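You operate a simulated robot arm through the tools that you are given. There is no shell and no other tool. Be economical: measure what you need, move in short steps, check, and stop when the job is done.

Carry out the task below with a simulated robot arm. There is one attempt and no reset: what you move stays moved.

TASK
Move the blue bottle aside, dust the patch under it and put the bottle back.
Fine: use the white duster and put it back. Set down upright: blue bottle. What is to be rubbed or washed off counts as gone when no trace of it is left.

The check looks at the end state, three seconds after you hand in, the way a careful person would. Anything else that was tipped, shoved, dropped, spilled or broken makes it a failure.

THE ROBOT
A 6-joint arm with a two-finger parallel gripper, fixed in place. Base frame: the origin is at the foot of the arm, x ahead of it, y to its left, z up. Units: m, rad, N and s.
With the tool pointing down near the work surface it reaches from about 0.18 to 0.76 m from the base axis. Its first joint turns from -2.897 to 2.897 rad. Payload 3.91 kg.
Tool frame: the origin (TCP) lies between the finger pads and is the grasp point; the fingertips stand 0.03 m ahead of it; z points along the fingers, y is the line along which they close. The gripper opens to 0.11 m. The fingers are 0.02 m wide and 0.01 m thick; the gripper's body (0.048 by 0.112 m) begins 0.055 m behind the TCP.
Orientation is that of the tool frame in the base frame, as a unit quaternion [w, x, y, z]. With the fingers straight down and closing along the base's y, the tool's x points along the base's -x, its y along +y and its z along -z.

THE INTERFACE
- The arm moves only by the tool jog_arm. Its argument "increments" is a list of rows, each a list of 3 entries, a list of its own where there are three numbers: the gripper command, from -1 (shut) to 1 (fully open), values between in proportion, then the shift along the tool's x, y, z in units of 25 mm (1.0 is 25 mm), then the turn, a rotation vector about the tool's x, y, z in units of 6 degrees (1.0 is 6 degrees). In form: [[claw, [tx, ty, tz], [ax, ay, az]], ...]. A call has 1 to 8 rows; each row shifts and turns the commanded pose from where the row before left it, along the tool's axes as they then stand. A call with a number of a shift or a turn outside -1 to 1 is refused whole. A row lasts 0.2 s, in which the tool goes at most 0.05 m and 0.15 rad; a call with a longer step from one row to the next is refused whole, and so is a gripper value outside its range. A pose out of reach is approached as far as the arm can. The call stops where the force on the tool passes 50 N (or 10 N more than at its start, if that is more) or the arm is blocked; 0.2 s more then pass. The fingers move at their own pace (about 0.045 m/s each) and stop on an object; they squeeze with about 42 N. The grip force told is the motor's: it shows also when the fingers shut on nothing. Time passes only in rows, and 0.2 s behind the last, so rows that do not move let the fingers close. It gives the time, the measured TCP pose, the force on the tool (base axes), the opening and the grip force at its end, in the units of the frame above (readings bear some noise), with the torque about the TCP (base axes, N m) and any sound that the robot's microphone picked up.
- Cameras (640 x 400 px; columns grow to the right, rows downward): "scene" is fixed at [0.398, -0.6508, 1.4004]; the picture's right is [0.97, 0.25, 0.00], its down [0.21, -0.82, -0.54] and it looks along [-0.13, 0.52, -0.84] (base axes); focal length 257 px, centre (320, 200). "wrist" rides on the gripper at [0.071, 0.022, -0.107] in the tool frame; the picture's right is [-0.29, 0.96, 0.00], its down [-0.76, -0.23, -0.61] and it looks along [-0.58, -0.18, 0.79] (tool axes); focal length 243 px, centre (320, 200). There is no depth. A picture from a camera that has moved, and an enlarged one, comes with that camera's place and axes in the base frame and with its lens.
- snapshot(camera): a new picture of that camera. No time passes.
- lift_body(by): slides the trunk up (or, below 0, down) by that many m; the arm rides with it, the base frame stays. It gives what a move gives, with no picture.
- zoom(camera, box): a new picture of the part [left, top, right, bottom] of that camera's present view, enlarged. No time passes.
- finish_job(): hands the job in; it is judged then, once.

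Go step by step. Nothing tells you positions but the pictures and the camera data: compare them with the known pose of the tool, close in by small moves and look again before you grip or let go. The budget is 120 turns and 64 pictures, counting those below and the enlarged ones. Unless the task says otherwise, let go and move clear before handing in, and close with one line.

The tools are called after "Emit:" as a command line: name --argument value ..., lists and objects as JSON in quotes. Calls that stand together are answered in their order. jog_arm: Moves the arm, as the interface text tells. Its arguments: {"type":"object","properties":{"increments":{"type":"array"}},"required":["increments"]} The other tools are called the same way: lift_body (by) slides the trunk up or down; snapshot (camera) takes a picture; zoom (camera, box) takes an enlarged picture of a part of a camera's view; finish_job () hands the job in.

At the start:

```text
t: 0.0
ee_pos: [0.2155, -0.3708, 1.0744]
tcp_rot: [0.0, 0.0, 1.0, 0.0]
wrist_force: [-0.2, -0.2, 0.5]
wrist_torque: [0.02, 0.01, 0.01]
finger_gap: 0.1101
finger_force: 0.0
trunk travel left (down, up): [-0.525, 0.065]
```

scene: 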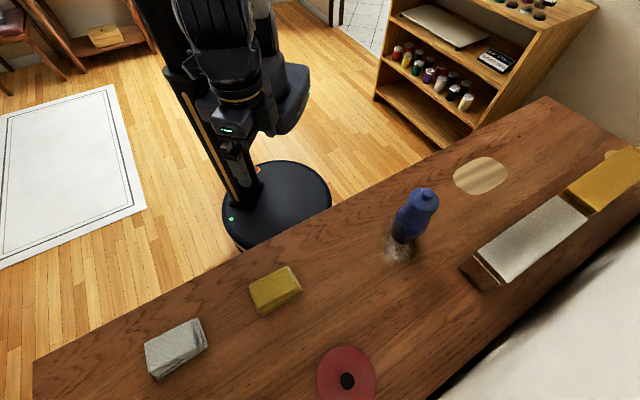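
wrist: 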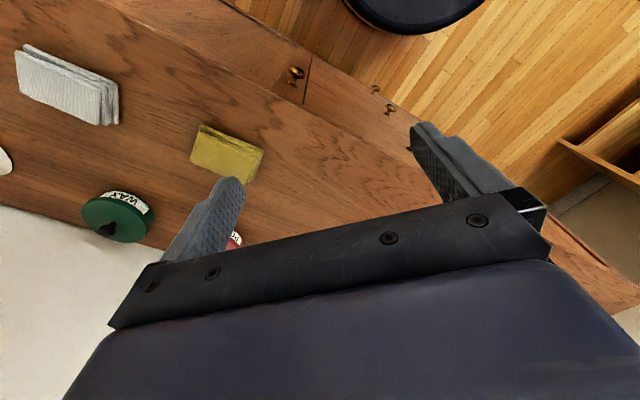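

I see a wooden bench at roughly z≈0.8 with a blue bottle, a dusty patch beside or under it, a yellow item and a white folded item, among others. I'll enlarge the views to identify them.

Emit:
zoom --camera "scene" --box '[340, 140, 500, 290]'

Emit:
zoom --camera "scene" --box '[120, 240, 400, 400]'

Emit:
zoom --camera "scene" --box '[440, 120, 640, 300]'

Emit:
zoom --camera "wrist" --box '[0, 0, 320, 260]'

```text
2.67 times, centred on (420, 215) of scene
camera zoom: at [0.398, -0.6508, 1.4004], right [0.97, 0.25, 0.0], down [0.21, -0.82, -0.54], along [-0.13, 0.52, -0.84], focal length 686 px, centre (53, 160)
```

zoom: 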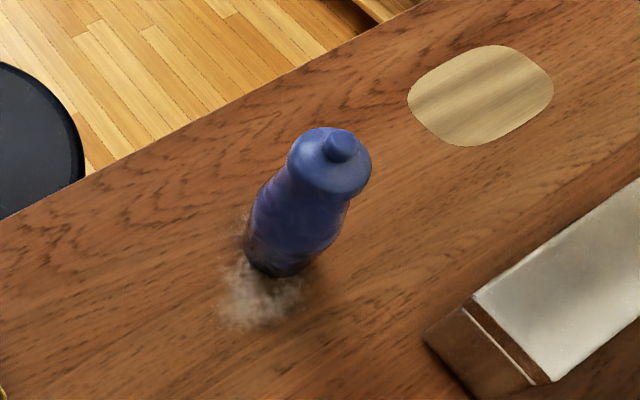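

```text
2.29 times, centred on (260, 320) of scene
camera zoom: at [0.398, -0.6508, 1.4004], right [0.97, 0.25, 0.0], down [0.21, -0.82, -0.54], along [-0.13, 0.52, -0.84], focal length 588 px, centre (457, -74)
```

zoom: 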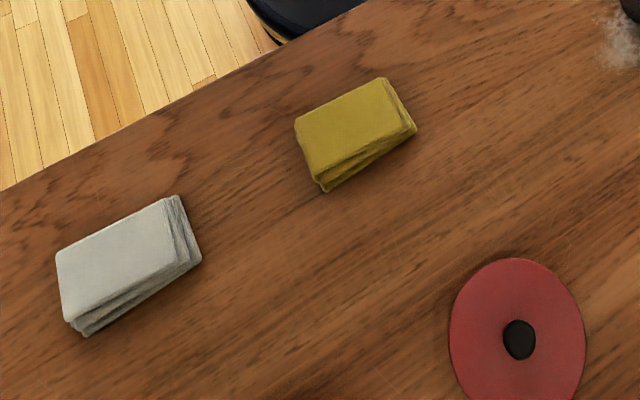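

```text
2.22 times, centred on (540, 210) of scene
camera zoom: at [0.398, -0.6508, 1.4004], right [0.97, 0.25, 0.0], down [0.21, -0.82, -0.54], along [-0.13, 0.52, -0.84], focal length 572 px, centre (-169, 178)
```

zoom: 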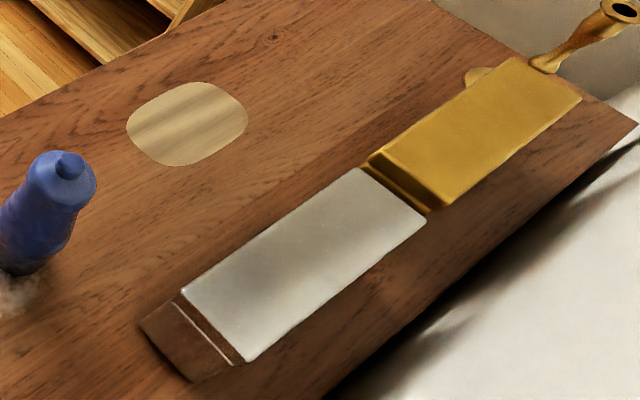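

```text
1.54 times, centred on (160, 130) of wrist
camera zoom: at [0.1448, -0.3491, 1.1817], right [0.29, 0.96, 0.0], down [0.76, -0.23, 0.61], along [0.58, -0.18, -0.79], focal length 373 px, centre (566, 308)
```

zoom: 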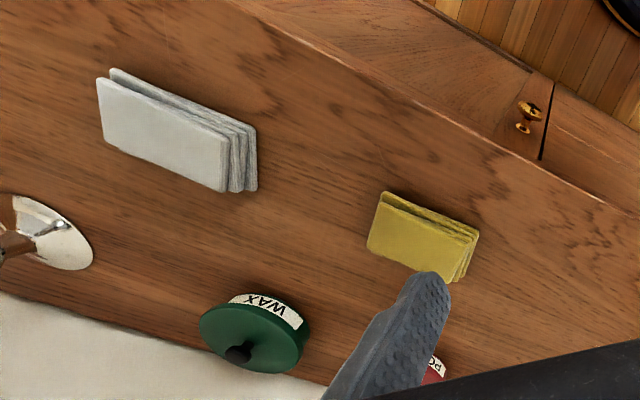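

The white duster is the folded white pad near (0.12, -0.70), and the bottle stands near (0.535, -0.33) on a dusty patch. I'll move the wrist camera closer to the bottle for a proper measurement.

Emit:
jog_arm --increments '[[1, [-1, 0.2, 0], [0, 0, 0]], [1, [-1, 0.2, 0], [0, 0, 0]], [1, [-1, 0.2, 0], [0, 0, 0]], [1, [-1, 0.2, 0], [0, 0, 0]], [1, [-1, 0.2, 0], [0, 0, 0]], [1, [-1, 0.2, 0], [0, 0, 0]], [1, [-1, 0.2, 0], [0, 0, 0]]]'

Emit:
snapshot --camera "wrist"

```text
t: 1.6
ee_pos: [0.3904, -0.3355, 1.0741]
tcp_rot: [-0.001, 0.0, 1.0, 0.0]
wrist_force: [0.3, -0.4, -0.8]
wrist_torque: [-0.02, 0.01, -0.03]
finger_gap: 0.11
finger_force: 0.0
trunk travel left (down, up): [-0.525, 0.065]
```

```text
57 pictures are left
camera wrist: at [0.3213, -0.3148, 1.1812], right [0.29, 0.96, 0.0], down [0.76, -0.23, 0.61], along [0.58, -0.18, -0.79], focal length 243 px, centre (320, 200)
```

wrist: 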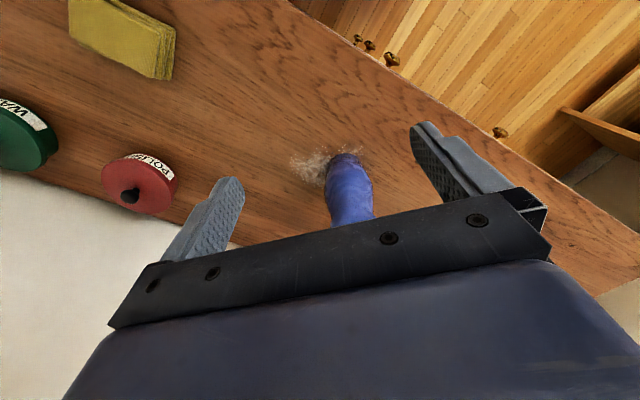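

The bottle base comes out at about (0.538, -0.332), which agrees with the scene view. I'll centre the open gripper above it and look down between the fingers.

Emit:
jog_arm --increments '[[1, [-1, 0.05, 0], [0, 0, 0]], [1, [-1, 0.05, 0], [0, 0, 0]], [1, [-1, 0.05, 0], [0, 0, 0]], [1, [-1, 0.05, 0], [0, 0, 0]], [1, [-1, 0.05, 0], [0, 0, 0]], [1, [-0.9, 0, 0], [0, 0, 0]]]'

Emit:
snapshot --camera "wrist"

Emit:
zoom --camera "scene" --box '[320, 100, 520, 280]'

```text
t: 3.0
ee_pos: [0.5385, -0.3291, 1.0744]
tcp_rot: [0.0, 0.0, 1.0, 0.0]
wrist_force: [-0.4, -0.6, 0.3]
wrist_torque: [-0.02, -0.02, 0.02]
finger_gap: 0.1098
finger_force: 0.1
trunk travel left (down, up): [-0.525, 0.065]
```

```text
56 pictures are left
camera wrist: at [0.468, -0.3083, 1.1807], right [0.29, 0.96, 0.0], down [0.76, -0.23, 0.61], along [0.58, -0.18, -0.79], focal length 243 px, centre (320, 200)
```

wrist: 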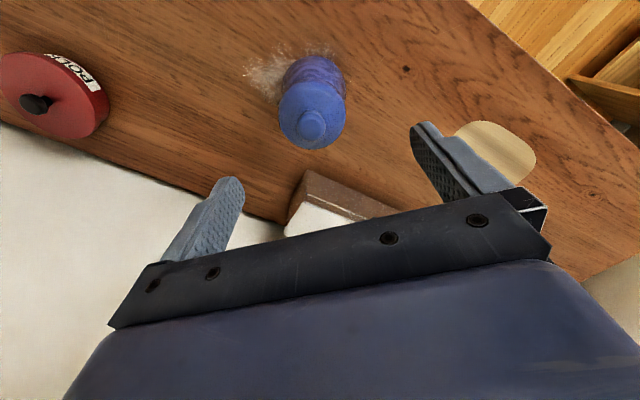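

```text
2.22 times, centred on (420, 190) of scene
camera zoom: at [0.398, -0.6508, 1.4004], right [0.97, 0.25, 0.0], down [0.21, -0.82, -0.54], along [-0.13, 0.52, -0.84], focal length 572 px, centre (98, 222)
```

zoom: 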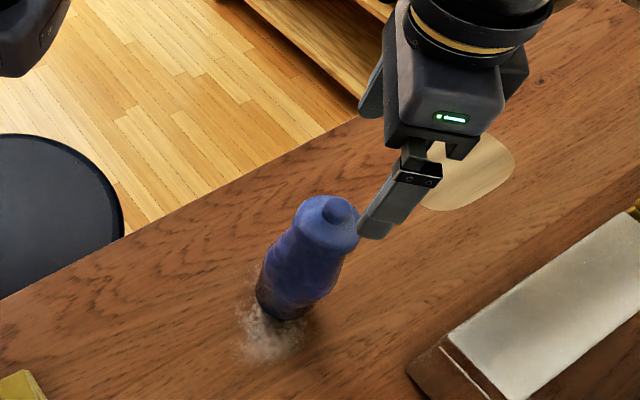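

Triangulating the knob puts the bottle axis at about (0.530, -0.335) with the top at z≈0.995. I'll correct sideways, lower partway and check.

Emit:
jog_arm --increments '[[1, [0.32, -0.24, 0.4], [0, 0, 0]], [1, [0, 0, 0.9], [0, 0, 0]], [1, [0, 0, 0.9], [0, 0, 0]], [1, [0, 0, 0], [0, 0, 0]]]'

Emit:
snapshot --camera "wrist"

Emit:
zoom --camera "scene" --box '[340, 140, 500, 290]'

```text
t: 4.0
ee_pos: [0.529, -0.3338, 1.0203]
tcp_rot: [0.0, -0.001, 1.0, 0.0]
wrist_force: [-0.7, -0.2, 0.1]
wrist_torque: [0.01, -0.01, -0.03]
finger_gap: 0.1099
finger_force: 0.0
trunk travel left (down, up): [-0.525, 0.065]
```

```text
54 pictures are left
camera wrist: at [0.458, -0.3127, 1.1272], right [0.29, 0.96, 0.0], down [0.76, -0.23, 0.61], along [0.58, -0.18, -0.79], focal length 243 px, centre (320, 200)
```

wrist: 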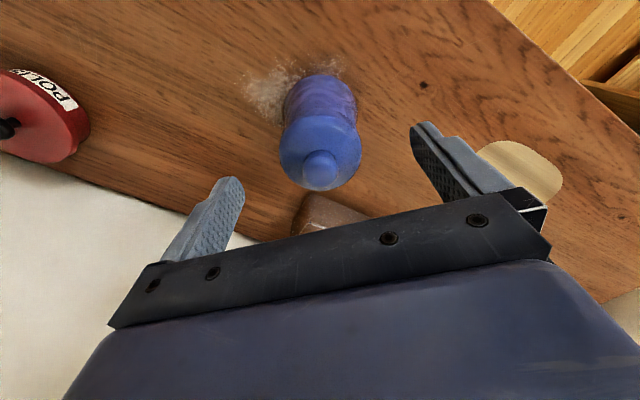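

```text
2.67 times, centred on (420, 215) of scene
camera zoom: at [0.398, -0.6508, 1.4004], right [0.97, 0.25, 0.0], down [0.21, -0.82, -0.54], along [-0.13, 0.52, -0.84], focal length 686 px, centre (53, 160)
```

zoom: 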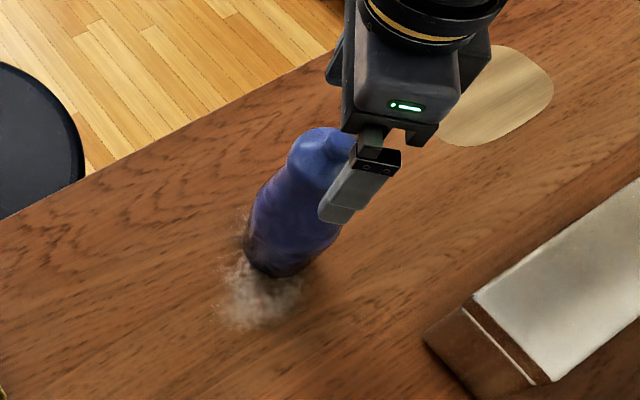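

The gripper is centred over the bottle, whose top is at about 0.999. I'll lower to z≈0.957 and close.

Emit:
jog_arm --increments '[[1, [0, 0, 0.9], [0, 0, 0]], [1, [0, -0.04, 0.9], [0, 0, 0]], [1, [0, 0, 0.75], [0, 0, 0]], [1, [0, 0, 0], [0, 0, 0]]]'

Emit:
snapshot --camera "wrist"

```text
t: 5.0
ee_pos: [0.5297, -0.3367, 0.9558]
tcp_rot: [0.0, 0.0, 1.0, 0.0]
wrist_force: [0.2, 0.3, 0.3]
wrist_torque: [-0.04, -0.03, -0.01]
finger_gap: 0.1101
finger_force: 0.0
trunk travel left (down, up): [-0.525, 0.065]
```

```text
52 pictures are left
camera wrist: at [0.4598, -0.3149, 1.0631], right [0.29, 0.96, 0.0], down [0.76, -0.23, 0.61], along [0.58, -0.18, -0.79], focal length 243 px, centre (320, 200)
```

wrist: 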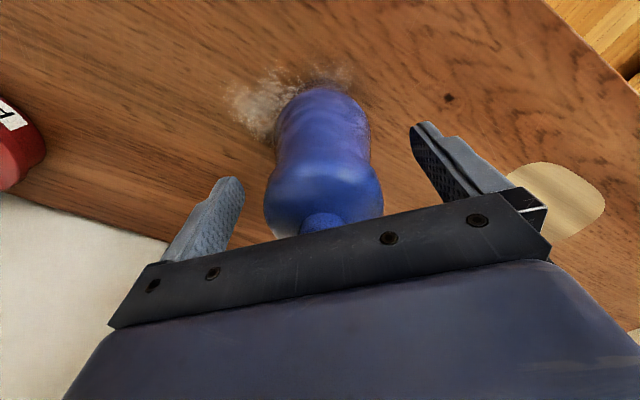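

The bottle has a bulge at the grip height with a waist just below it. I'll go 6 mm lower so the pads hold under the bulge, then close.

Emit:
jog_arm --increments '[[1, [0, 0, 0.24], [0, 0, 0]], [0.2, [0, 0, 0], [0, 0, 0]], [-1, [0, 0, 0], [0, 0, 0]], [-1, [0, 0, 0], [0, 0, 0]], [-1, [0, 0, 0], [0, 0, 0]], [-1, [0, 0, 0], [0, 0, 0]]]'

Emit:
snapshot --camera "wrist"

```text
t: 6.4
ee_pos: [0.5302, -0.3362, 0.9491]
tcp_rot: [0.001, 0.0, 1.0, -0.001]
wrist_force: [-0.4, 2.0, 1.1]
wrist_torque: [0.09, 0.01, 0.03]
finger_gap: 0.0617
finger_force: 41.6
trunk travel left (down, up): [-0.525, 0.065]
```

```text
51 pictures are left
camera wrist: at [0.4597, -0.3148, 1.057], right [0.29, 0.96, 0.0], down [0.76, -0.23, 0.61], along [0.58, -0.18, -0.79], focal length 243 px, centre (320, 200)
```

wrist: 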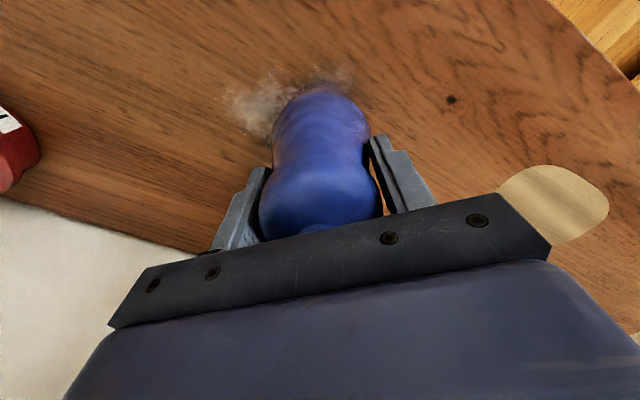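

The bottle is gripped at a gap of 0.062. I'll lift straight up and check the weight.

Emit:
jog_arm --increments '[[-1, [0, 0, -0.3], [0, 0, 0]], [-1, [0, 0, -0.5], [0, 0, 0]], [-1, [0, 0, -0.8], [0, 0, 0]], [-1, [0, 0, -0.4], [0, 0, 0]], [-1, [0, 0, 0], [0, 0, 0]]]'

Emit:
zoom --camera "scene" --box '[340, 140, 500, 290]'

Emit:
snapshot --camera "wrist"

```text
t: 7.6
ee_pos: [0.5304, -0.336, 0.9984]
tcp_rot: [0.001, 0.0, 1.0, 0.0]
wrist_force: [0.0, 0.2, -4.0]
wrist_torque: [-0.01, 0.02, 0.01]
finger_gap: 0.0617
finger_force: 41.8
trunk travel left (down, up): [-0.525, 0.065]
```

```text
2.67 times, centred on (420, 215) of scene
camera zoom: at [0.398, -0.6508, 1.4004], right [0.97, 0.25, 0.0], down [0.21, -0.82, -0.54], along [-0.13, 0.52, -0.84], focal length 686 px, centre (53, 160)
```

zoom: 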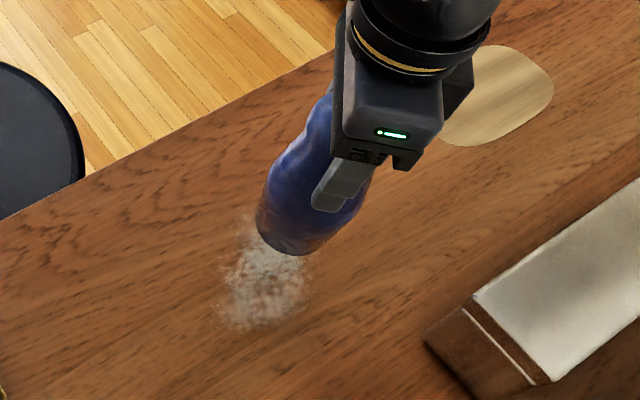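

```text
49 pictures are left
camera wrist: at [0.4593, -0.3154, 1.1058], right [0.29, 0.96, 0.0], down [0.76, -0.23, 0.61], along [0.58, -0.18, -0.79], focal length 243 px, centre (320, 200)
```

wrist: 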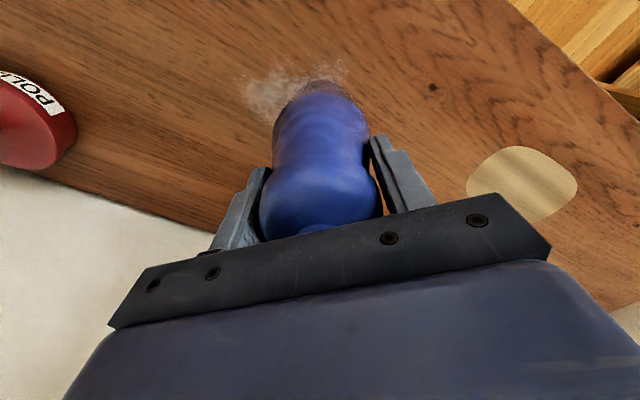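

The bottle weighs about 0.4 kg and hangs upright. I'll carry it along the bench to about (0.635, -0.205), bare wood between the dust and the pale spot.

Emit:
jog_arm --increments '[[-1, [-0.4, 0.5, 0], [0, 0, 0]], [-1, [-0.7, 0.87, 0], [0, 0, 0]], [-1, [-0.7, 0.87, 0], [0, 0, 0]], [-1, [-0.7, 0.87, 0], [0, 0, 0]], [-1, [-0.7, 0.87, 0], [0, 0, 0]], [-1, [-0.6, 0.76, 0], [0, 0, 0]], [-1, [-0.4, 0.5, 0], [0, 0, 0]], [-1, [0, 0, 0.8], [0, 0, 0]]]'

Emit:
snapshot --camera "scene"

Emit:
snapshot --camera "wrist"

```text
t: 9.4
ee_pos: [0.6327, -0.2042, 0.9774]
tcp_rot: [-0.001, 0.0, 1.0, 0.0]
wrist_force: [-0.6, -0.1, -3.6]
wrist_torque: [0.01, 0.02, -0.01]
finger_gap: 0.0616
finger_force: 42.0
trunk travel left (down, up): [-0.525, 0.065]
```

```text
48 pictures are left
```

scene: 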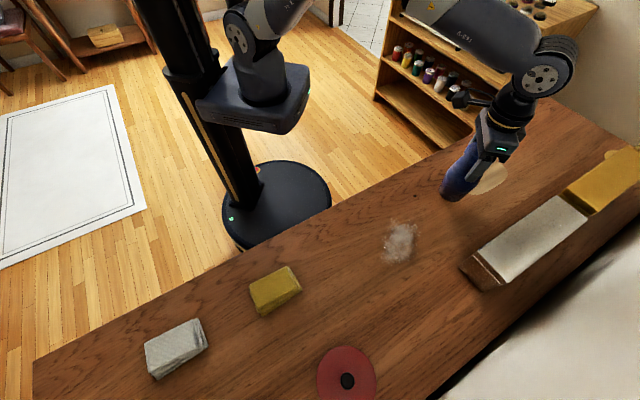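

```text
47 pictures are left
camera wrist: at [0.5627, -0.1834, 1.0855], right [0.29, 0.96, 0.0], down [0.76, -0.23, 0.61], along [0.58, -0.18, -0.79], focal length 243 px, centre (320, 200)
```

wrist: 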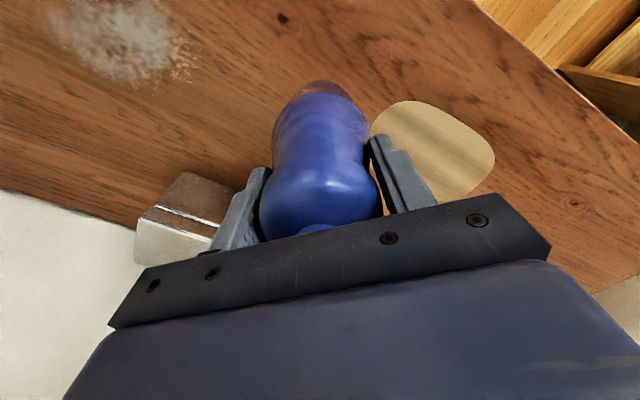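

The patch is centred near (0.531, -0.351) with a radius of about 4 cm. The bottle clears the pale spot by about 4 cm, so I'll lower it gently.

Emit:
jog_arm --increments '[[-1, [0, 0, 0.5], [0, 0, 0]], [-1, [0, 0, 0.4], [0, 0, 0]], [-1, [0, 0, 0.15], [0, 0, 0]], [-1, [0, 0, 0.07], [0, 0, 0]], [-1, [0, 0, 0], [0, 0, 0]]]'

```text
t: 10.6
ee_pos: [0.6346, -0.2041, 0.9519]
tcp_rot: [0.0, 0.001, 1.0, 0.0]
wrist_force: [-0.3, -0.7, -3.1]
wrist_torque: [0.0, -0.02, 0.03]
finger_gap: 0.0617
finger_force: 42.2
trunk travel left (down, up): [-0.525, 0.065]
```

Emit:
jog_arm --increments '[[-1, [0, 0, 0.06], [0, 0, 0]], [-1, [0, 0, 0.05], [0, 0, 0]], [-1, [0, 0, 0], [0, 0, 0]]]'

```text
t: 11.4
ee_pos: [0.634, -0.2043, 0.9505]
tcp_rot: [0.001, 0.0, 1.0, 0.0]
wrist_force: [-1.8, 0.4, 5.8]
wrist_torque: [-0.08, 0.25, -0.05]
finger_gap: 0.0619
finger_force: 41.5
trunk travel left (down, up): [-0.525, 0.065]
```

The force has turned upward, so the bottle is resting on the bench. I'll release and rise clear.

Emit:
jog_arm --increments '[[0.3, [0, 0, 0], [0, 0, 0]], [1, [0, 0, 0], [0, 0, 0]], [1, [0, 0, 0], [0, 0, 0]], [1, [0, 0, -0.6], [0, 0, 0]], [1, [0, 0, -1], [0, 0, 0]], [1, [0, 0, -1], [0, 0, 0]], [1, [0, 0, -1], [0, 0, 0]], [1, [0, 0, -1], [0, 0, 0]]]'

Emit:
snapshot --camera "wrist"

```text
t: 13.2
ee_pos: [0.6337, -0.2049, 1.0636]
tcp_rot: [0.0, 0.0, 1.0, 0.001]
wrist_force: [0.5, -0.6, -0.3]
wrist_torque: [0.0, 0.05, -0.02]
finger_gap: 0.11
finger_force: 0.1
trunk travel left (down, up): [-0.525, 0.065]
```

```text
46 pictures are left
camera wrist: at [0.5644, -0.1837, 1.1713], right [0.29, 0.96, 0.0], down [0.76, -0.23, 0.61], along [0.58, -0.18, -0.79], focal length 243 px, centre (320, 200)
```

wrist: 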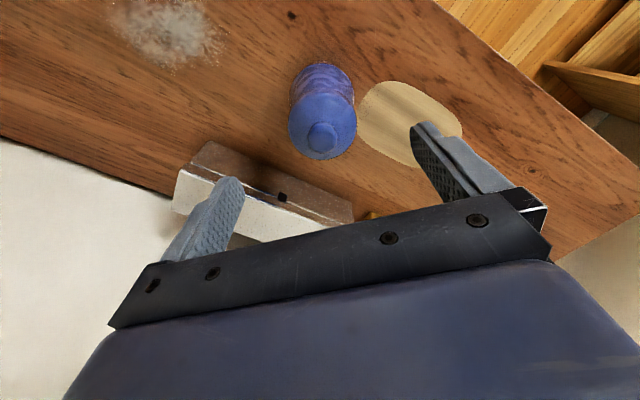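

The bottle stands upright at its temporary spot. Next I'll travel to the white duster at about (0.116, -0.692), whose long side runs about 45° along the bench.

Emit:
jog_arm --increments '[[1, [0.987, -0.928, 0], [0, 0, 0]], [1, [0.987, -0.928, 0], [0, 0, 0]], [1, [0.987, -0.928, 0], [0, 0, 0]], [1, [0.987, -0.928, 0], [0, 0, 0]], [1, [0.987, -0.928, 0], [0, 0, 0]], [1, [0.987, -0.928, 0], [0, 0, 0]], [1, [0.987, -0.928, 0], [0, 0, 0]], [1, [0.987, -0.928, 0], [0, 0, 0]]]'

Emit:
snapshot --camera "wrist"

Emit:
jog_arm --increments '[[1, [0.987, -0.928, 0], [0, 0, 0]], [1, [0.987, -0.928, 0], [0, 0, 0]], [1, [0.987, -0.928, 0], [0, 0, 0]], [1, [0.987, -0.928, 0], [0, 0, 0]], [1, [0.987, -0.928, 0], [0, 0, 0]], [1, [0.987, -0.928, 0], [0, 0, 0]], [1, [0.987, -0.928, 0], [0, 0, 0]], [1, [0.987, -0.928, 0], [0, 0, 0]]]'

Emit:
jog_arm --increments '[[1, [0, 0, 0], [0, 0, -0.94]], [1, [0, 0, 0], [0, 0, -0.94]], [1, [0, 0, 0], [0, 0, -0.94]], [1, [0, 0, 0], [0, 0, -0.94]], [1, [0, 0, 0], [0, 0, -0.94]], [1, [0, 0, 0], [0, 0, -0.94]], [1, [0, 0, 0], [0, 0, -0.93]], [1, [0, 0, 0], [0, 0, -0.93]]]'

Emit:
snapshot --camera "wrist"

```text
t: 15.0
ee_pos: [0.4352, -0.392, 1.0654]
tcp_rot: [0.001, -0.001, 1.0, 0.0]
wrist_force: [0.0, 0.1, -0.1]
wrist_torque: [0.01, -0.01, 0.0]
finger_gap: 0.1101
finger_force: 0.1
trunk travel left (down, up): [-0.525, 0.065]
```

```text
45 pictures are left
camera wrist: at [0.3653, -0.3714, 1.172], right [0.29, 0.96, 0.0], down [0.76, -0.23, 0.61], along [0.58, -0.18, -0.79], focal length 243 px, centre (320, 200)
```

wrist: 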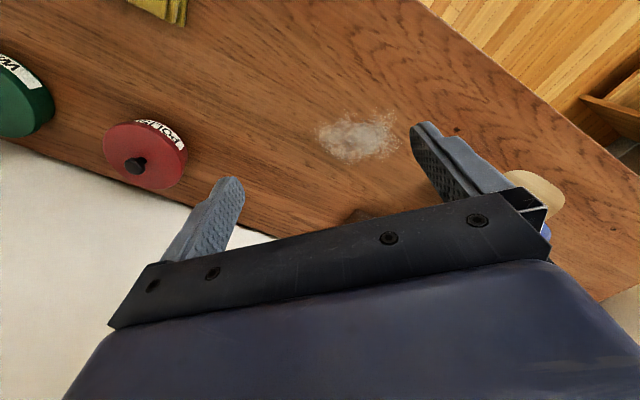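

```text
t: 16.8
ee_pos: [0.2386, -0.5762, 1.0641]
tcp_rot: [0.0, -0.001, 1.0, 0.0]
wrist_force: [-0.8, 0.1, -0.1]
wrist_torque: [0.0, 0.01, -0.02]
finger_gap: 0.1101
finger_force: 0.0
trunk travel left (down, up): [-0.525, 0.065]
```

```text
t: 18.6
ee_pos: [0.2386, -0.5767, 1.0636]
tcp_rot: [0.001, -0.383, 0.924, 0.0]
wrist_force: [-0.4, -0.1, -0.3]
wrist_torque: [0.01, 0.02, -0.04]
finger_gap: 0.1101
finger_force: 0.0
trunk travel left (down, up): [-0.525, 0.065]
```

```text
44 pictures are left
camera wrist: at [0.1742, -0.6122, 1.1715], right [-0.47, 0.88, 0.0], down [0.7, 0.38, 0.61], along [0.54, 0.29, -0.79], focal length 243 px, centre (320, 200)
```

wrist: 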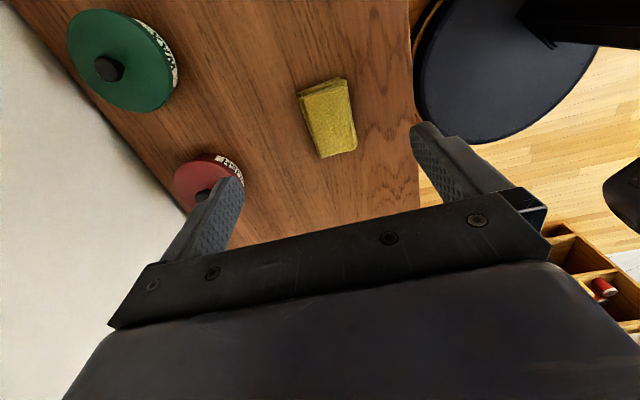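

The tool is now aligned with the bench. I'll move on until it is above the white duster and check the alignment.

Emit:
jog_arm --increments '[[1, [0.96, 0.03, 0], [0, 0, 0]], [1, [0.96, 0.03, 0], [0, 0, 0]], [1, [0.96, 0.03, 0], [0, 0, 0]], [1, [0.96, 0.03, 0], [0, 0, 0]], [1, [0.96, 0.03, 0], [0, 0, 0]], [1, [0.96, 0.03, 0], [0, 0, 0]], [1, [0.96, 0.02, 0], [0, 0, 0]]]'

Emit:
snapshot --camera "wrist"

```text
t: 20.2
ee_pos: [0.1146, -0.6743, 1.0616]
tcp_rot: [-0.001, -0.383, 0.924, -0.001]
wrist_force: [0.3, 0.3, -0.2]
wrist_torque: [-0.01, 0.01, 0.0]
finger_gap: 0.1097
finger_force: 0.0
out of reach, approached as far as the arm can: row 6, 7
trunk travel left (down, up): [-0.525, 0.065]
```

```text
43 pictures are left
camera wrist: at [0.0496, -0.7086, 1.1688], right [-0.47, 0.88, 0.0], down [0.7, 0.38, 0.61], along [0.54, 0.29, -0.79], focal length 243 px, centre (320, 200)
```

wrist: 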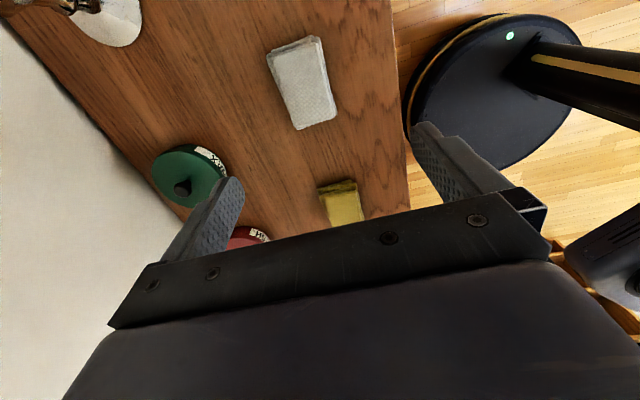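

Near this height the arm's reach limit is close. The duster's top centre comes out at about (0.123, -0.692), aligned at 45°. I'll go down, where reach is better, and re-read the pose.

Emit:
jog_arm --increments '[[1, [0, 0, 1], [0, 0, 0]], [1, [0, 0, 1], [0, 0, 0]], [1, [0, 0, 1], [0, 0, 0]], [1, [0, 0, 1], [0, 0, 0]], [1, [0, 0, 0], [0, 0, 0]]]'

```text
t: 21.4
ee_pos: [0.1153, -0.6706, 0.9618]
tcp_rot: [0.0, -0.383, 0.924, 0.0]
wrist_force: [0.7, 0.1, 0.3]
wrist_torque: [-0.02, -0.04, 0.01]
finger_gap: 0.11
finger_force: 0.0
trunk travel left (down, up): [-0.525, 0.065]
```

The command now matches the measured pose. I'll shift onto the duster's centre, lower to z≈0.91 and look.

Emit:
jog_arm --increments '[[1, [0.37, -0.82, 0], [0, 0, 0]], [1, [0, 0, 1], [0, 0, 0]], [1, [0, 0, 1], [0, 0, 0]], [1, [0, 0, 0], [0, 0, 0]]]'

Emit:
snapshot --camera "wrist"

Emit:
zoom --camera "scene" --box '[90, 250, 290, 400]'

```text
t: 22.4
ee_pos: [0.1237, -0.6924, 0.9116]
tcp_rot: [0.0, -0.382, 0.924, 0.0]
wrist_force: [-0.7, 0.2, -0.6]
wrist_torque: [0.01, -0.02, -0.02]
finger_gap: 0.1101
finger_force: 0.0
trunk travel left (down, up): [-0.525, 0.065]
```

```text
42 pictures are left
camera wrist: at [0.0589, -0.7281, 1.0185], right [-0.47, 0.88, 0.0], down [0.7, 0.37, 0.61], along [0.54, 0.29, -0.79], focal length 243 px, centre (320, 200)
```

wrist: 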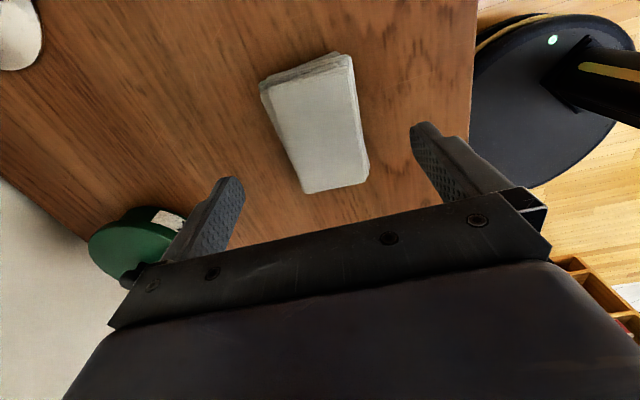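

```text
2.67 times, centred on (190, 325) of scene
camera zoom: at [0.398, -0.6508, 1.4004], right [0.97, 0.25, 0.0], down [0.21, -0.82, -0.54], along [-0.13, 0.52, -0.84], focal length 686 px, centre (667, -133)
```

zoom: 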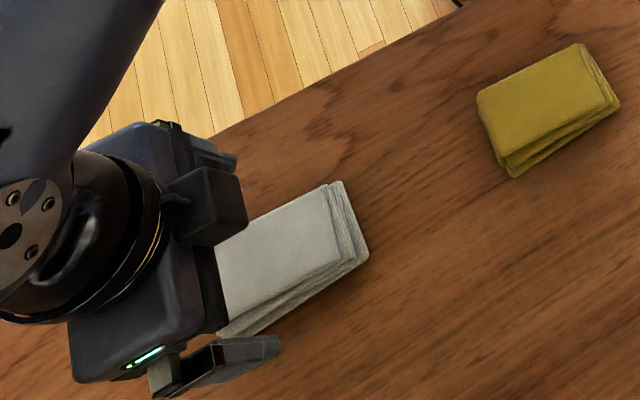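

The gripper is centred over the duster, which is about 0.10 × 0.06 m at a yaw of about 42°. I'll turn slightly, lower to z≈0.845 and look again.

Emit:
jog_arm --increments '[[1, [0, 0, 0.9], [0, 0, 0.4]], [1, [0, 0, 0.9], [0, 0, 0]], [1, [0, 0, 0.8], [0, 0, 0]], [1, [0, 0, 0], [0, 0, 0]]]'

Emit:
zoom --camera "scene" --box '[90, 280, 250, 400]'

Emit:
snapshot --camera "wrist"

```text
t: 23.4
ee_pos: [0.1234, -0.692, 0.8508]
tcp_rot: [-0.001, -0.364, 0.931, -0.001]
wrist_force: [2.1, 2.1, 14.5]
wrist_torque: [0.82, 0.48, -0.25]
finger_gap: 0.1103
finger_force: 0.1
trunk travel left (down, up): [-0.525, 0.065]
```

```text
3.33 times, centred on (170, 340) of scene
camera zoom: at [0.398, -0.6508, 1.4004], right [0.97, 0.25, 0.0], down [0.21, -0.82, -0.54], along [-0.13, 0.52, -0.84], focal length 858 px, centre (820, -267)
```

zoom: 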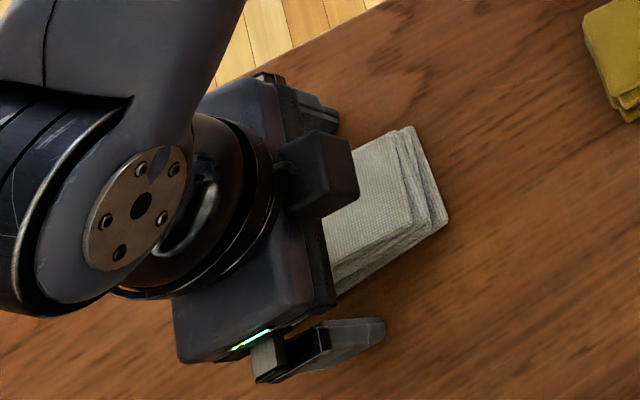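

```text
39 pictures are left
camera wrist: at [0.0575, -0.7246, 0.9574], right [-0.43, 0.9, 0.0], down [0.72, 0.35, 0.61], along [0.55, 0.26, -0.79], focal length 243 px, centre (320, 200)
```

wrist: 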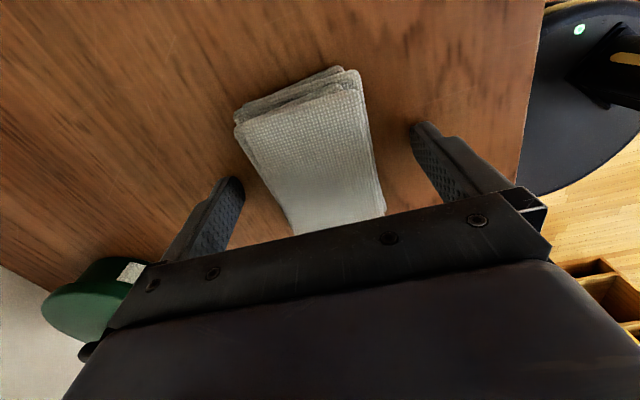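

The fingertips touched the bench at z=0.851, so the bench top is at z≈0.821. I'll rise slightly, shift 8 mm along the duster to centre it, and read the height.

Emit:
jog_arm --increments '[[1, [0, 0, -0.42], [0, 0, 0]], [1, [0.3, 0, 0], [0, 0, 0]], [1, [0, 0, 0], [0, 0, 0]]]'

```text
t: 24.2
ee_pos: [0.1171, -0.6967, 0.8564]
tcp_rot: [0.0, -0.363, 0.932, 0.0]
wrist_force: [0.4, 0.0, 0.8]
wrist_torque: [-0.01, 0.0, -0.01]
finger_gap: 0.1101
finger_force: 0.1
trunk travel left (down, up): [-0.525, 0.065]
```

The gripper is clear of the bench, with the fingertips about 5–6 mm above it. I'll close on the duster.

Emit:
jog_arm --increments '[[0.2, [0, 0, 0], [0, 0, 0]], [-1, [0, 0, 0], [0, 0, 0]], [-1, [0, 0, 0], [0, 0, 0]], [-1, [0, 0, 0], [0, 0, 0]], [-1, [0, 0, 0], [0, 0, 0]], [-1, [0, 0, 0], [0, 0, 0]]]'

Emit:
snapshot --camera "wrist"

```text
t: 25.6
ee_pos: [0.1164, -0.697, 0.8578]
tcp_rot: [-0.001, -0.363, 0.932, -0.002]
wrist_force: [0.0, 0.7, -0.2]
wrist_torque: [0.02, 0.02, 0.05]
finger_gap: 0.061
finger_force: 42.3
trunk travel left (down, up): [-0.525, 0.065]
```

```text
38 pictures are left
camera wrist: at [0.0511, -0.7292, 0.9643], right [-0.43, 0.9, 0.0], down [0.72, 0.35, 0.61], along [0.55, 0.26, -0.79], focal length 243 px, centre (320, 200)
```

wrist: 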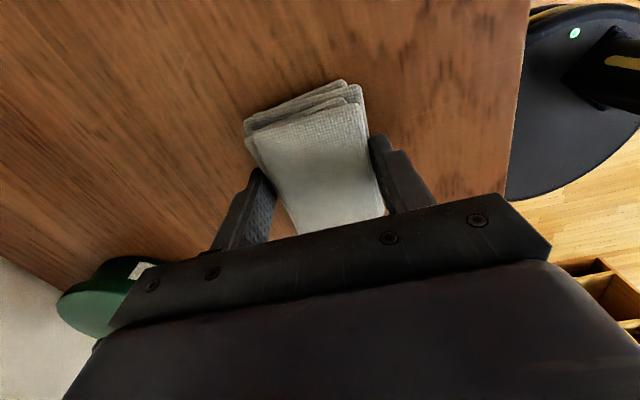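

The duster is held at a gap of 0.061; its home pose is TCP (0.116, -0.697, 0.857) at yaw 42.6°. I'll lift it and carry it along the bench, clear over the yellow cloth, towards the patch near (0.526, -0.361).

Emit:
jog_arm --increments '[[-1, [0, 0, -0.6], [0, 0, 0]], [-1, [0, 0, -1], [0, 0, 0]], [-1, [0, 0, -1], [0, 0, 0]], [-1, [0, 0, -1], [0, 0, 0]], [-1, [-0.6, -0.03, 0], [0, 0, 0]], [-1, [-1, -0.06, 0], [0, 0, 0]], [-1, [-1, -0.06, 0], [0, 0, 0]], [-1, [-1, -0.06, 0], [0, 0, 0]]]'

Emit:
snapshot --camera "scene"

Emit:
jog_arm --increments '[[-1, [-1, -0.06, 0], [0, 0, 0]], [-1, [-1, -0.06, 0], [0, 0, 0]], [-1, [-1, -0.06, 0], [0, 0, 0]], [-1, [-1, -0.06, 0], [0, 0, 0]], [-1, [-1, -0.06, 0], [0, 0, 0]], [-1, [-1, -0.06, 0], [0, 0, 0]], [-1, [-1, -0.06, 0], [0, 0, 0]], [-1, [-1, -0.06, 0], [0, 0, 0]]]'

Emit:
snapshot --camera "wrist"

```text
t: 27.4
ee_pos: [0.1875, -0.6361, 0.948]
tcp_rot: [0.001, -0.363, 0.932, 0.0]
wrist_force: [0.7, -0.9, -0.9]
wrist_torque: [0.01, 0.02, -0.04]
finger_gap: 0.0612
finger_force: 42.3
out of reach, approached as far as the arm can: row 4
trunk travel left (down, up): [-0.525, 0.065]
```

```text
37 pictures are left
```

scene: 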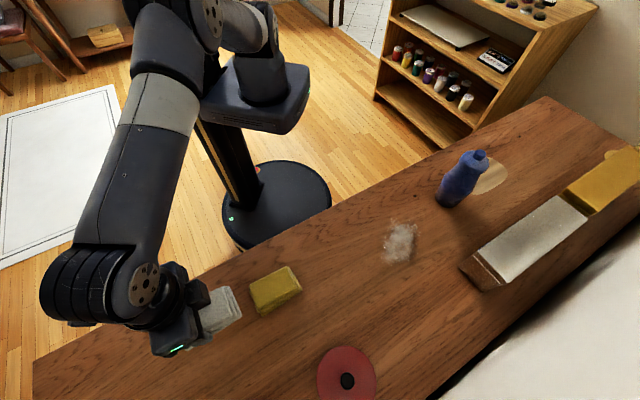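

```text
t: 29.2
ee_pos: [0.3423, -0.5098, 0.9443]
tcp_rot: [0.0, -0.363, 0.932, 0.0]
wrist_force: [0.4, -0.1, -0.5]
wrist_torque: [-0.01, -0.01, 0.02]
finger_gap: 0.061
finger_force: 41.5
trunk travel left (down, up): [-0.525, 0.065]
```

```text
36 pictures are left
camera wrist: at [0.2762, -0.5433, 1.0524], right [-0.43, 0.9, 0.0], down [0.72, 0.34, 0.61], along [0.55, 0.26, -0.79], focal length 243 px, centre (320, 200)
```

wrist: 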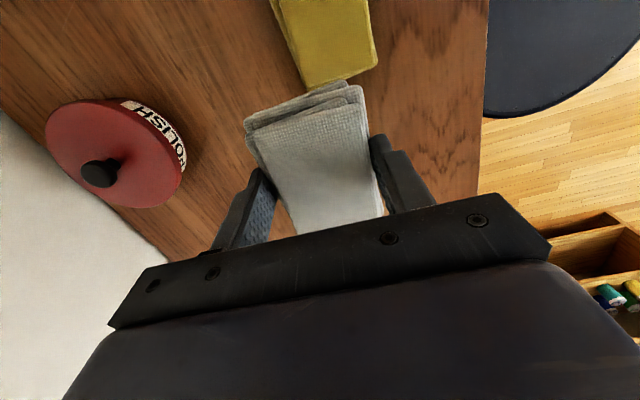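

The duster is held securely. I'll enlarge the scene view of the patch to get its full outline.

Emit:
zoom --camera "scene" --box '[350, 195, 450, 285]'

```text
4.44 times, centred on (400, 240) of scene
camera zoom: at [0.398, -0.6508, 1.4004], right [0.97, 0.25, 0.0], down [0.21, -0.82, -0.54], along [-0.13, 0.52, -0.84], focal length 1144 px, centre (-36, 22)
```

zoom: 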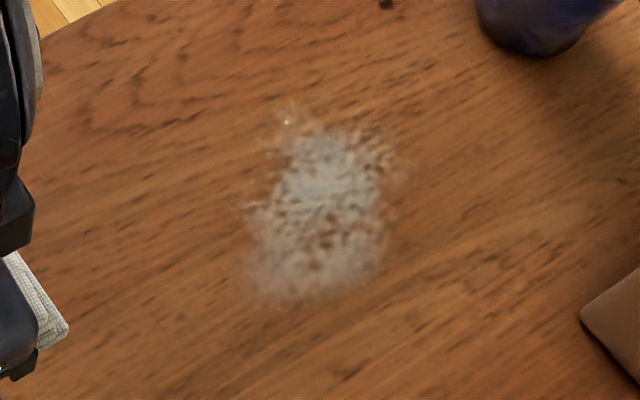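

The patch spans about ±5.5 cm along the bench and ±4.7 cm across it, centred at (0.526, -0.357). I'll bring the duster to the near-left start of the sweep and lower it.

Emit:
jog_arm --increments '[[-1, [-1, 0.29, 0], [0, 0, 0]], [-1, [-1, 0.29, 0], [0, 0, 0]], [-1, [-1, 0.29, 0], [0, 0, 0]], [-1, [-1, 0.29, 0], [0, 0, 0]], [-1, [-1, 0.29, 0], [0, 0, 0]], [-1, [-1, 0.29, 0], [0, 0, 0]], [-1, [-1, 0.29, 0], [0, 0, 0]], [-1, [-1, 0.27, 0], [0, 0, 0]]]'

Emit:
jog_arm --increments '[[-1, [-0.37, 0, 0.5], [0, 0, 0]], [-1, [0, 0, 1], [0, 0, 0]], [-1, [0, 0, 1], [0, 0, 0]], [-1, [0, 0, 0.7], [0, 0, 0]], [-1, [0, 0, 0.2], [0, 0, 0]], [-1, [0, 0, 0], [0, 0, 0]]]'

Emit:
snapshot --camera "scene"

```text
t: 31.0
ee_pos: [0.4507, -0.3318, 0.946]
tcp_rot: [0.0, -0.364, 0.932, 0.0]
wrist_force: [-0.3, 0.3, -0.7]
wrist_torque: [-0.02, 0.0, -0.03]
finger_gap: 0.0606
finger_force: 42.0
trunk travel left (down, up): [-0.525, 0.065]
```

```text
t: 32.4
ee_pos: [0.458, -0.3262, 0.8613]
tcp_rot: [-0.001, -0.364, 0.932, 0.0]
wrist_force: [-0.6, 0.1, -0.4]
wrist_torque: [0.04, 0.01, 0.04]
finger_gap: 0.0607
finger_force: 41.7
trunk travel left (down, up): [-0.525, 0.065]
```

```text
34 pictures are left
```

scene: 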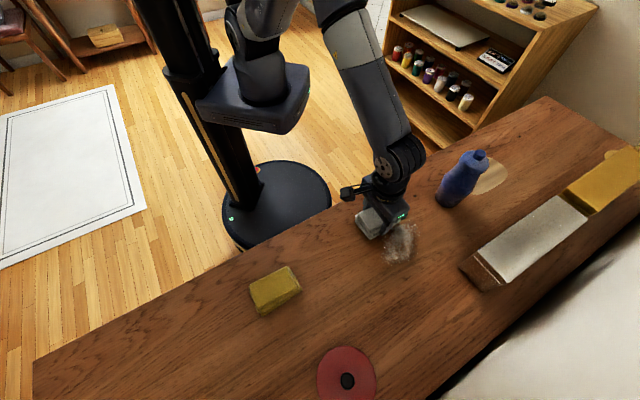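

The duster is just above the bench beside the patch. I'll press it down lightly and see the force.

Emit:
jog_arm --increments '[[-1, [0, 0, 0.2], [0, 0, 0]], [-1, [0, 0, 0.1], [0, 0, 0]], [-1, [0, 0, 0], [0, 0, 0]]]'

```text
t: 33.2
ee_pos: [0.4583, -0.326, 0.8581]
tcp_rot: [0.001, -0.363, 0.932, -0.002]
wrist_force: [-0.6, 1.5, 23.5]
wrist_torque: [0.33, 0.43, 0.01]
finger_gap: 0.0609
finger_force: 41.7
trunk travel left (down, up): [-0.525, 0.065]
```

It presses with 23 N, which is more than needed. I'll ease off a little and make the first sweep across the patch.

Emit:
jog_arm --increments '[[-1, [0, 0, -0.08], [0, 0, 0]], [-1, [0, -0.8, 0], [0, 0, 0]], [-1, [0, -0.8, 0], [0, 0, 0]], [-1, [0, -0.8, 0], [0, 0, 0]], [-1, [0, -0.8, 0], [0, 0, 0]], [-1, [0, -0.8, 0], [0, 0, 0]], [-1, [0, -0.8, 0], [0, 0, 0]], [-1, [0, -0.8, 0], [0, 0, 0]]]'

Emit:
zoom --camera "scene" --box '[330, 165, 490, 295]'

```text
t: 35.0
ee_pos: [0.5534, -0.4293, 0.8563]
tcp_rot: [0.0, -0.363, 0.932, 0.0]
wrist_force: [-3.1, 2.8, 8.0]
wrist_torque: [0.08, 0.06, 0.0]
finger_gap: 0.0607
finger_force: 41.9
trunk travel left (down, up): [-0.525, 0.065]
```

```text
3.08 times, centred on (410, 230) of scene
camera zoom: at [0.398, -0.6508, 1.4004], right [0.97, 0.25, 0.0], down [0.21, -0.82, -0.54], along [-0.13, 0.52, -0.84], focal length 792 px, centre (43, 108)
```

zoom: 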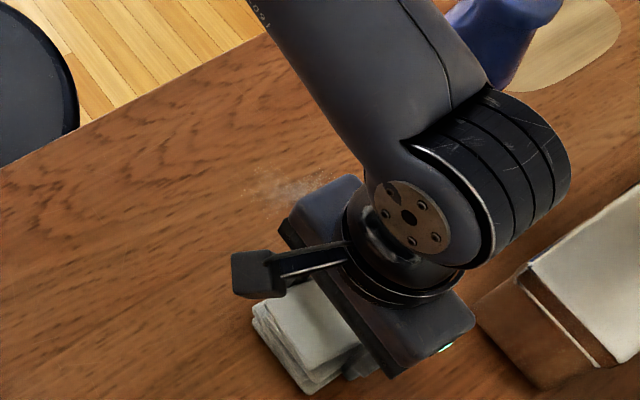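

The stroke wiped most of the left lane at about 8 N. I'll sweep back, then shift 6 cm along the bench for the second lane.

Emit:
jog_arm --increments '[[-1, [0, 0.8, 0], [0, 0, 0]], [-1, [0, 0.8, 0], [0, 0, 0]], [-1, [0, 0.8, 0], [0, 0, 0]], [-1, [0, 0.8, 0], [0, 0, 0]], [-1, [0, 0.8, 0], [0, 0, 0]], [-1, [0, 0.8, 0], [0, 0, 0]], [-1, [0, 0.8, 0], [0, 0, 0]]]'

Emit:
zoom --camera "scene" --box '[330, 165, 490, 295]'

```text
t: 36.6
ee_pos: [0.4569, -0.3289, 0.8575]
tcp_rot: [0.0, -0.363, 0.932, 0.001]
wrist_force: [-0.9, 1.5, 6.4]
wrist_torque: [-0.09, -0.14, 0.02]
finger_gap: 0.0611
finger_force: 41.5
trunk travel left (down, up): [-0.525, 0.065]
```

```text
3.08 times, centred on (410, 230) of scene
camera zoom: at [0.398, -0.6508, 1.4004], right [0.97, 0.25, 0.0], down [0.21, -0.82, -0.54], along [-0.13, 0.52, -0.84], focal length 792 px, centre (43, 108)
```

zoom: 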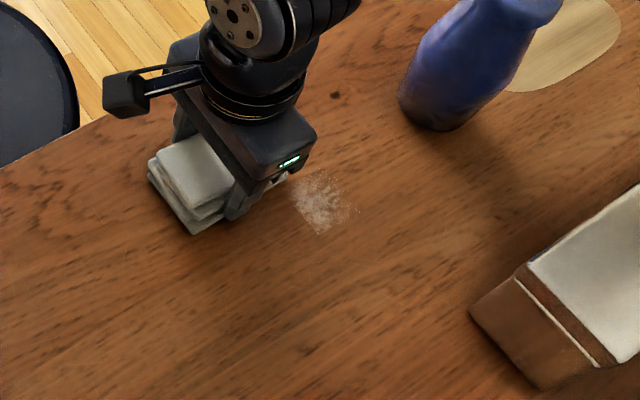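

The left part is clean and only the right part of the dust remains. I'll shift 5.5 cm along the bench and sweep that lane out and back.

Emit:
jog_arm --increments '[[-1, [-0.75, 0, 0], [0, 0, 0]], [-1, [-0.75, 0, 0], [0, 0, 0]], [-1, [-0.7, 0, 0], [0, 0, 0]], [-1, [0, -0.9, 0], [0, 0, 0]], [-1, [0, -0.9, 0], [0, 0, 0]], [-1, [0, -0.9, 0], [0, 0, 0]], [-1, [0, -0.9, 0], [0, 0, 0]], [-1, [0, -0.9, 0], [0, 0, 0]]]'

Emit:
jog_arm --increments '[[-1, [0, 0.9, 0], [0, 0, 0]], [-1, [0, 0.9, 0], [0, 0, 0]], [-1, [0, 0.9, 0], [0, 0, 0]], [-1, [0, 0.9, 0], [0, 0, 0]], [-1, [0, 0.9, 0], [0, 0, 0]], [-1, [0, 0.4, 0], [0, 0, 0]]]'

Emit:
zoom --camera "scene" --box '[330, 165, 490, 295]'

```text
t: 38.4
ee_pos: [0.573, -0.3729, 0.8556]
tcp_rot: [0.0, -0.363, 0.932, -0.001]
wrist_force: [-0.3, 1.9, 7.9]
wrist_torque: [0.15, 0.07, 0.0]
finger_gap: 0.0611
finger_force: 42.0
trunk travel left (down, up): [-0.525, 0.065]
```

```text
t: 39.8
ee_pos: [0.49, -0.2803, 0.8569]
tcp_rot: [0.0, -0.364, 0.931, 0.0]
wrist_force: [-0.1, -1.1, 3.1]
wrist_torque: [-0.1, -0.06, 0.01]
finger_gap: 0.0608
finger_force: 41.7
trunk travel left (down, up): [-0.525, 0.065]
```

```text
3.08 times, centred on (410, 230) of scene
camera zoom: at [0.398, -0.6508, 1.4004], right [0.97, 0.25, 0.0], down [0.21, -0.82, -0.54], along [-0.13, 0.52, -0.84], focal length 792 px, centre (43, 108)
```

zoom: 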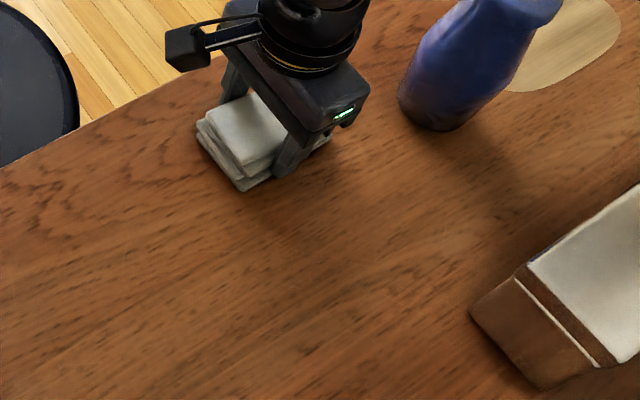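

The patch looks clean. I'll lift the duster and back off a bit for a close look at the whole area before returning it.

Emit:
jog_arm --increments '[[-1, [0, 0, -0.5], [0, 0, 0]], [-1, [0, 0, -1], [0, 0, 0]], [-1, [0, 0, -1], [0, 0, 0]], [-1, [1, 0, -0.7], [0, 0, 0]], [-1, [1, 0, 0], [0, 0, 0]], [-1, [1, -0.3, 0], [0, 0, 0]], [-1, [1, -0.3, 0], [0, 0, 0]], [-1, [1, -0.3, 0], [0, 0, 0]]]'

Emit:
zoom --camera "scene" --box '[350, 195, 450, 285]'

Emit:
zoom --camera "scene" --box '[375, 200, 435, 255]'

```text
t: 41.6
ee_pos: [0.415, -0.3811, 0.9363]
tcp_rot: [0.0, -0.363, 0.932, 0.0]
wrist_force: [1.0, -0.1, 0.5]
wrist_torque: [-0.04, -0.02, -0.02]
finger_gap: 0.0608
finger_force: 42.0
trunk travel left (down, up): [-0.525, 0.065]
```

```text
4.44 times, centred on (400, 240) of scene
camera zoom: at [0.398, -0.6508, 1.4004], right [0.97, 0.25, 0.0], down [0.21, -0.82, -0.54], along [-0.13, 0.52, -0.84], focal length 1144 px, centre (-36, 22)
```

zoom: 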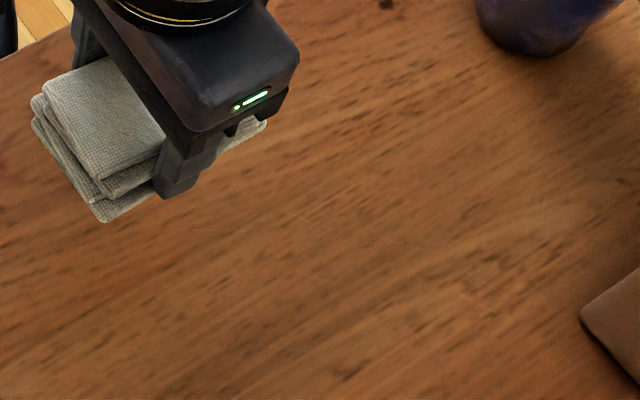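

```text
7.27 times, centred on (405, 228) of scene
camera zoom: at [0.398, -0.6508, 1.4004], right [0.97, 0.25, 0.0], down [0.21, -0.82, -0.54], along [-0.13, 0.52, -0.84], focal length 1871 px, centre (-298, 0)
```

zoom: 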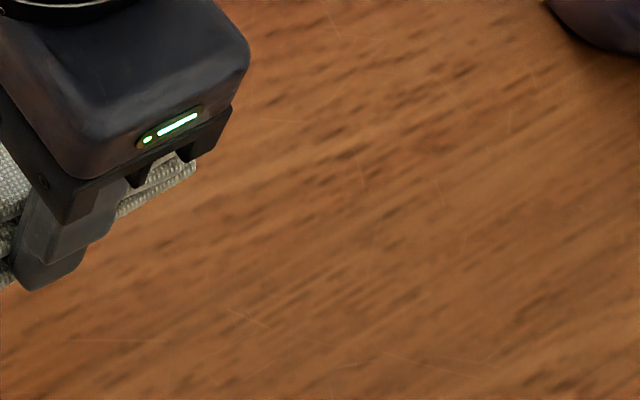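

The whole area is clean. I'll carry the duster back to its home pose, going a little lower near the end because of the reach limit.

Emit:
jog_arm --increments '[[-1, [1, -0.07, 0], [0, 0, 0]], [-1, [1, -0.07, 0], [0, 0, 0]], [-1, [1, -0.07, 0], [0, 0, 0]], [-1, [1, -0.07, 0], [0, 0, 0]], [-1, [1, -0.07, 0], [0, 0, 0]], [-1, [1, -0.07, 0], [0, 0, 0]], [-1, [1, -0.07, 0], [0, 0, 0]], [-1, [1, -0.07, 0], [0, 0, 0]]]'

Emit:
jog_arm --increments '[[-1, [1, -0.07, 0.2], [0, 0, 0]], [-1, [1, -0.07, 0.2], [0, 0, 0]], [-1, [1, -0.07, 0.2], [0, 0, 0]], [-1, [1, -0.07, 0.3], [0, 0, 0]], [-1, [1, -0.07, 0.3], [0, 0, 0]], [-1, [1, -0.07, 0.3], [0, 0, 0]], [-1, [1, -0.07, 0], [0, 0, 0]], [-1, [1, -0.07, 0], [0, 0, 0]]]'

```text
t: 43.4
ee_pos: [0.2785, -0.5289, 0.9355]
tcp_rot: [0.0, -0.364, 0.931, 0.0]
wrist_force: [-1.0, -0.5, -0.9]
wrist_torque: [0.0, 0.01, 0.01]
finger_gap: 0.0607
finger_force: 42.3
trunk travel left (down, up): [-0.525, 0.065]
```

```text
t: 45.2
ee_pos: [0.1391, -0.6767, 0.8985]
tcp_rot: [0.0, -0.363, 0.932, -0.001]
wrist_force: [0.5, -0.2, -0.2]
wrist_torque: [0.0, 0.0, 0.0]
finger_gap: 0.0606
finger_force: 41.6
trunk travel left (down, up): [-0.525, 0.065]
```

I'm close to home, with 3 cm left to go. Then I'll descend to just above the resting height.

Emit:
jog_arm --increments '[[-1, [0.61, 0, 0], [0, 0, 0]], [-1, [0.61, 0.02, 0], [0, 0, 0]], [-1, [0, 0, 0.7], [0, 0, 0]], [-1, [0, 0, 0.6], [0, 0, 0]], [-1, [0, 0, 0.2], [0, 0, 0]], [-1, [0, 0, 0.1], [0, 0, 0]], [-1, [0, 0, 0], [0, 0, 0]]]'

```text
t: 46.8
ee_pos: [0.1165, -0.6944, 0.8572]
tcp_rot: [0.0, -0.364, 0.932, 0.001]
wrist_force: [-0.2, 0.1, -0.2]
wrist_torque: [-0.03, -0.02, -0.01]
finger_gap: 0.0606
finger_force: 42.2
trunk travel left (down, up): [-0.525, 0.065]
```

I'm within 3 mm of home, so I'll correct that and touch down.

Emit:
jog_arm --increments '[[-1, [0.07, -0.07, 0.04], [0, 0, 0]], [-1, [0, 0, 0.04], [0, 0, 0]], [-1, [0, 0, 0], [0, 0, 0]]]'

```text
t: 47.6
ee_pos: [0.1169, -0.6978, 0.8569]
tcp_rot: [0.0, -0.364, 0.932, -0.002]
wrist_force: [-0.7, 0.7, 2.5]
wrist_torque: [0.21, -0.1, 0.0]
finger_gap: 0.0605
finger_force: 41.9
trunk travel left (down, up): [-0.525, 0.065]
```

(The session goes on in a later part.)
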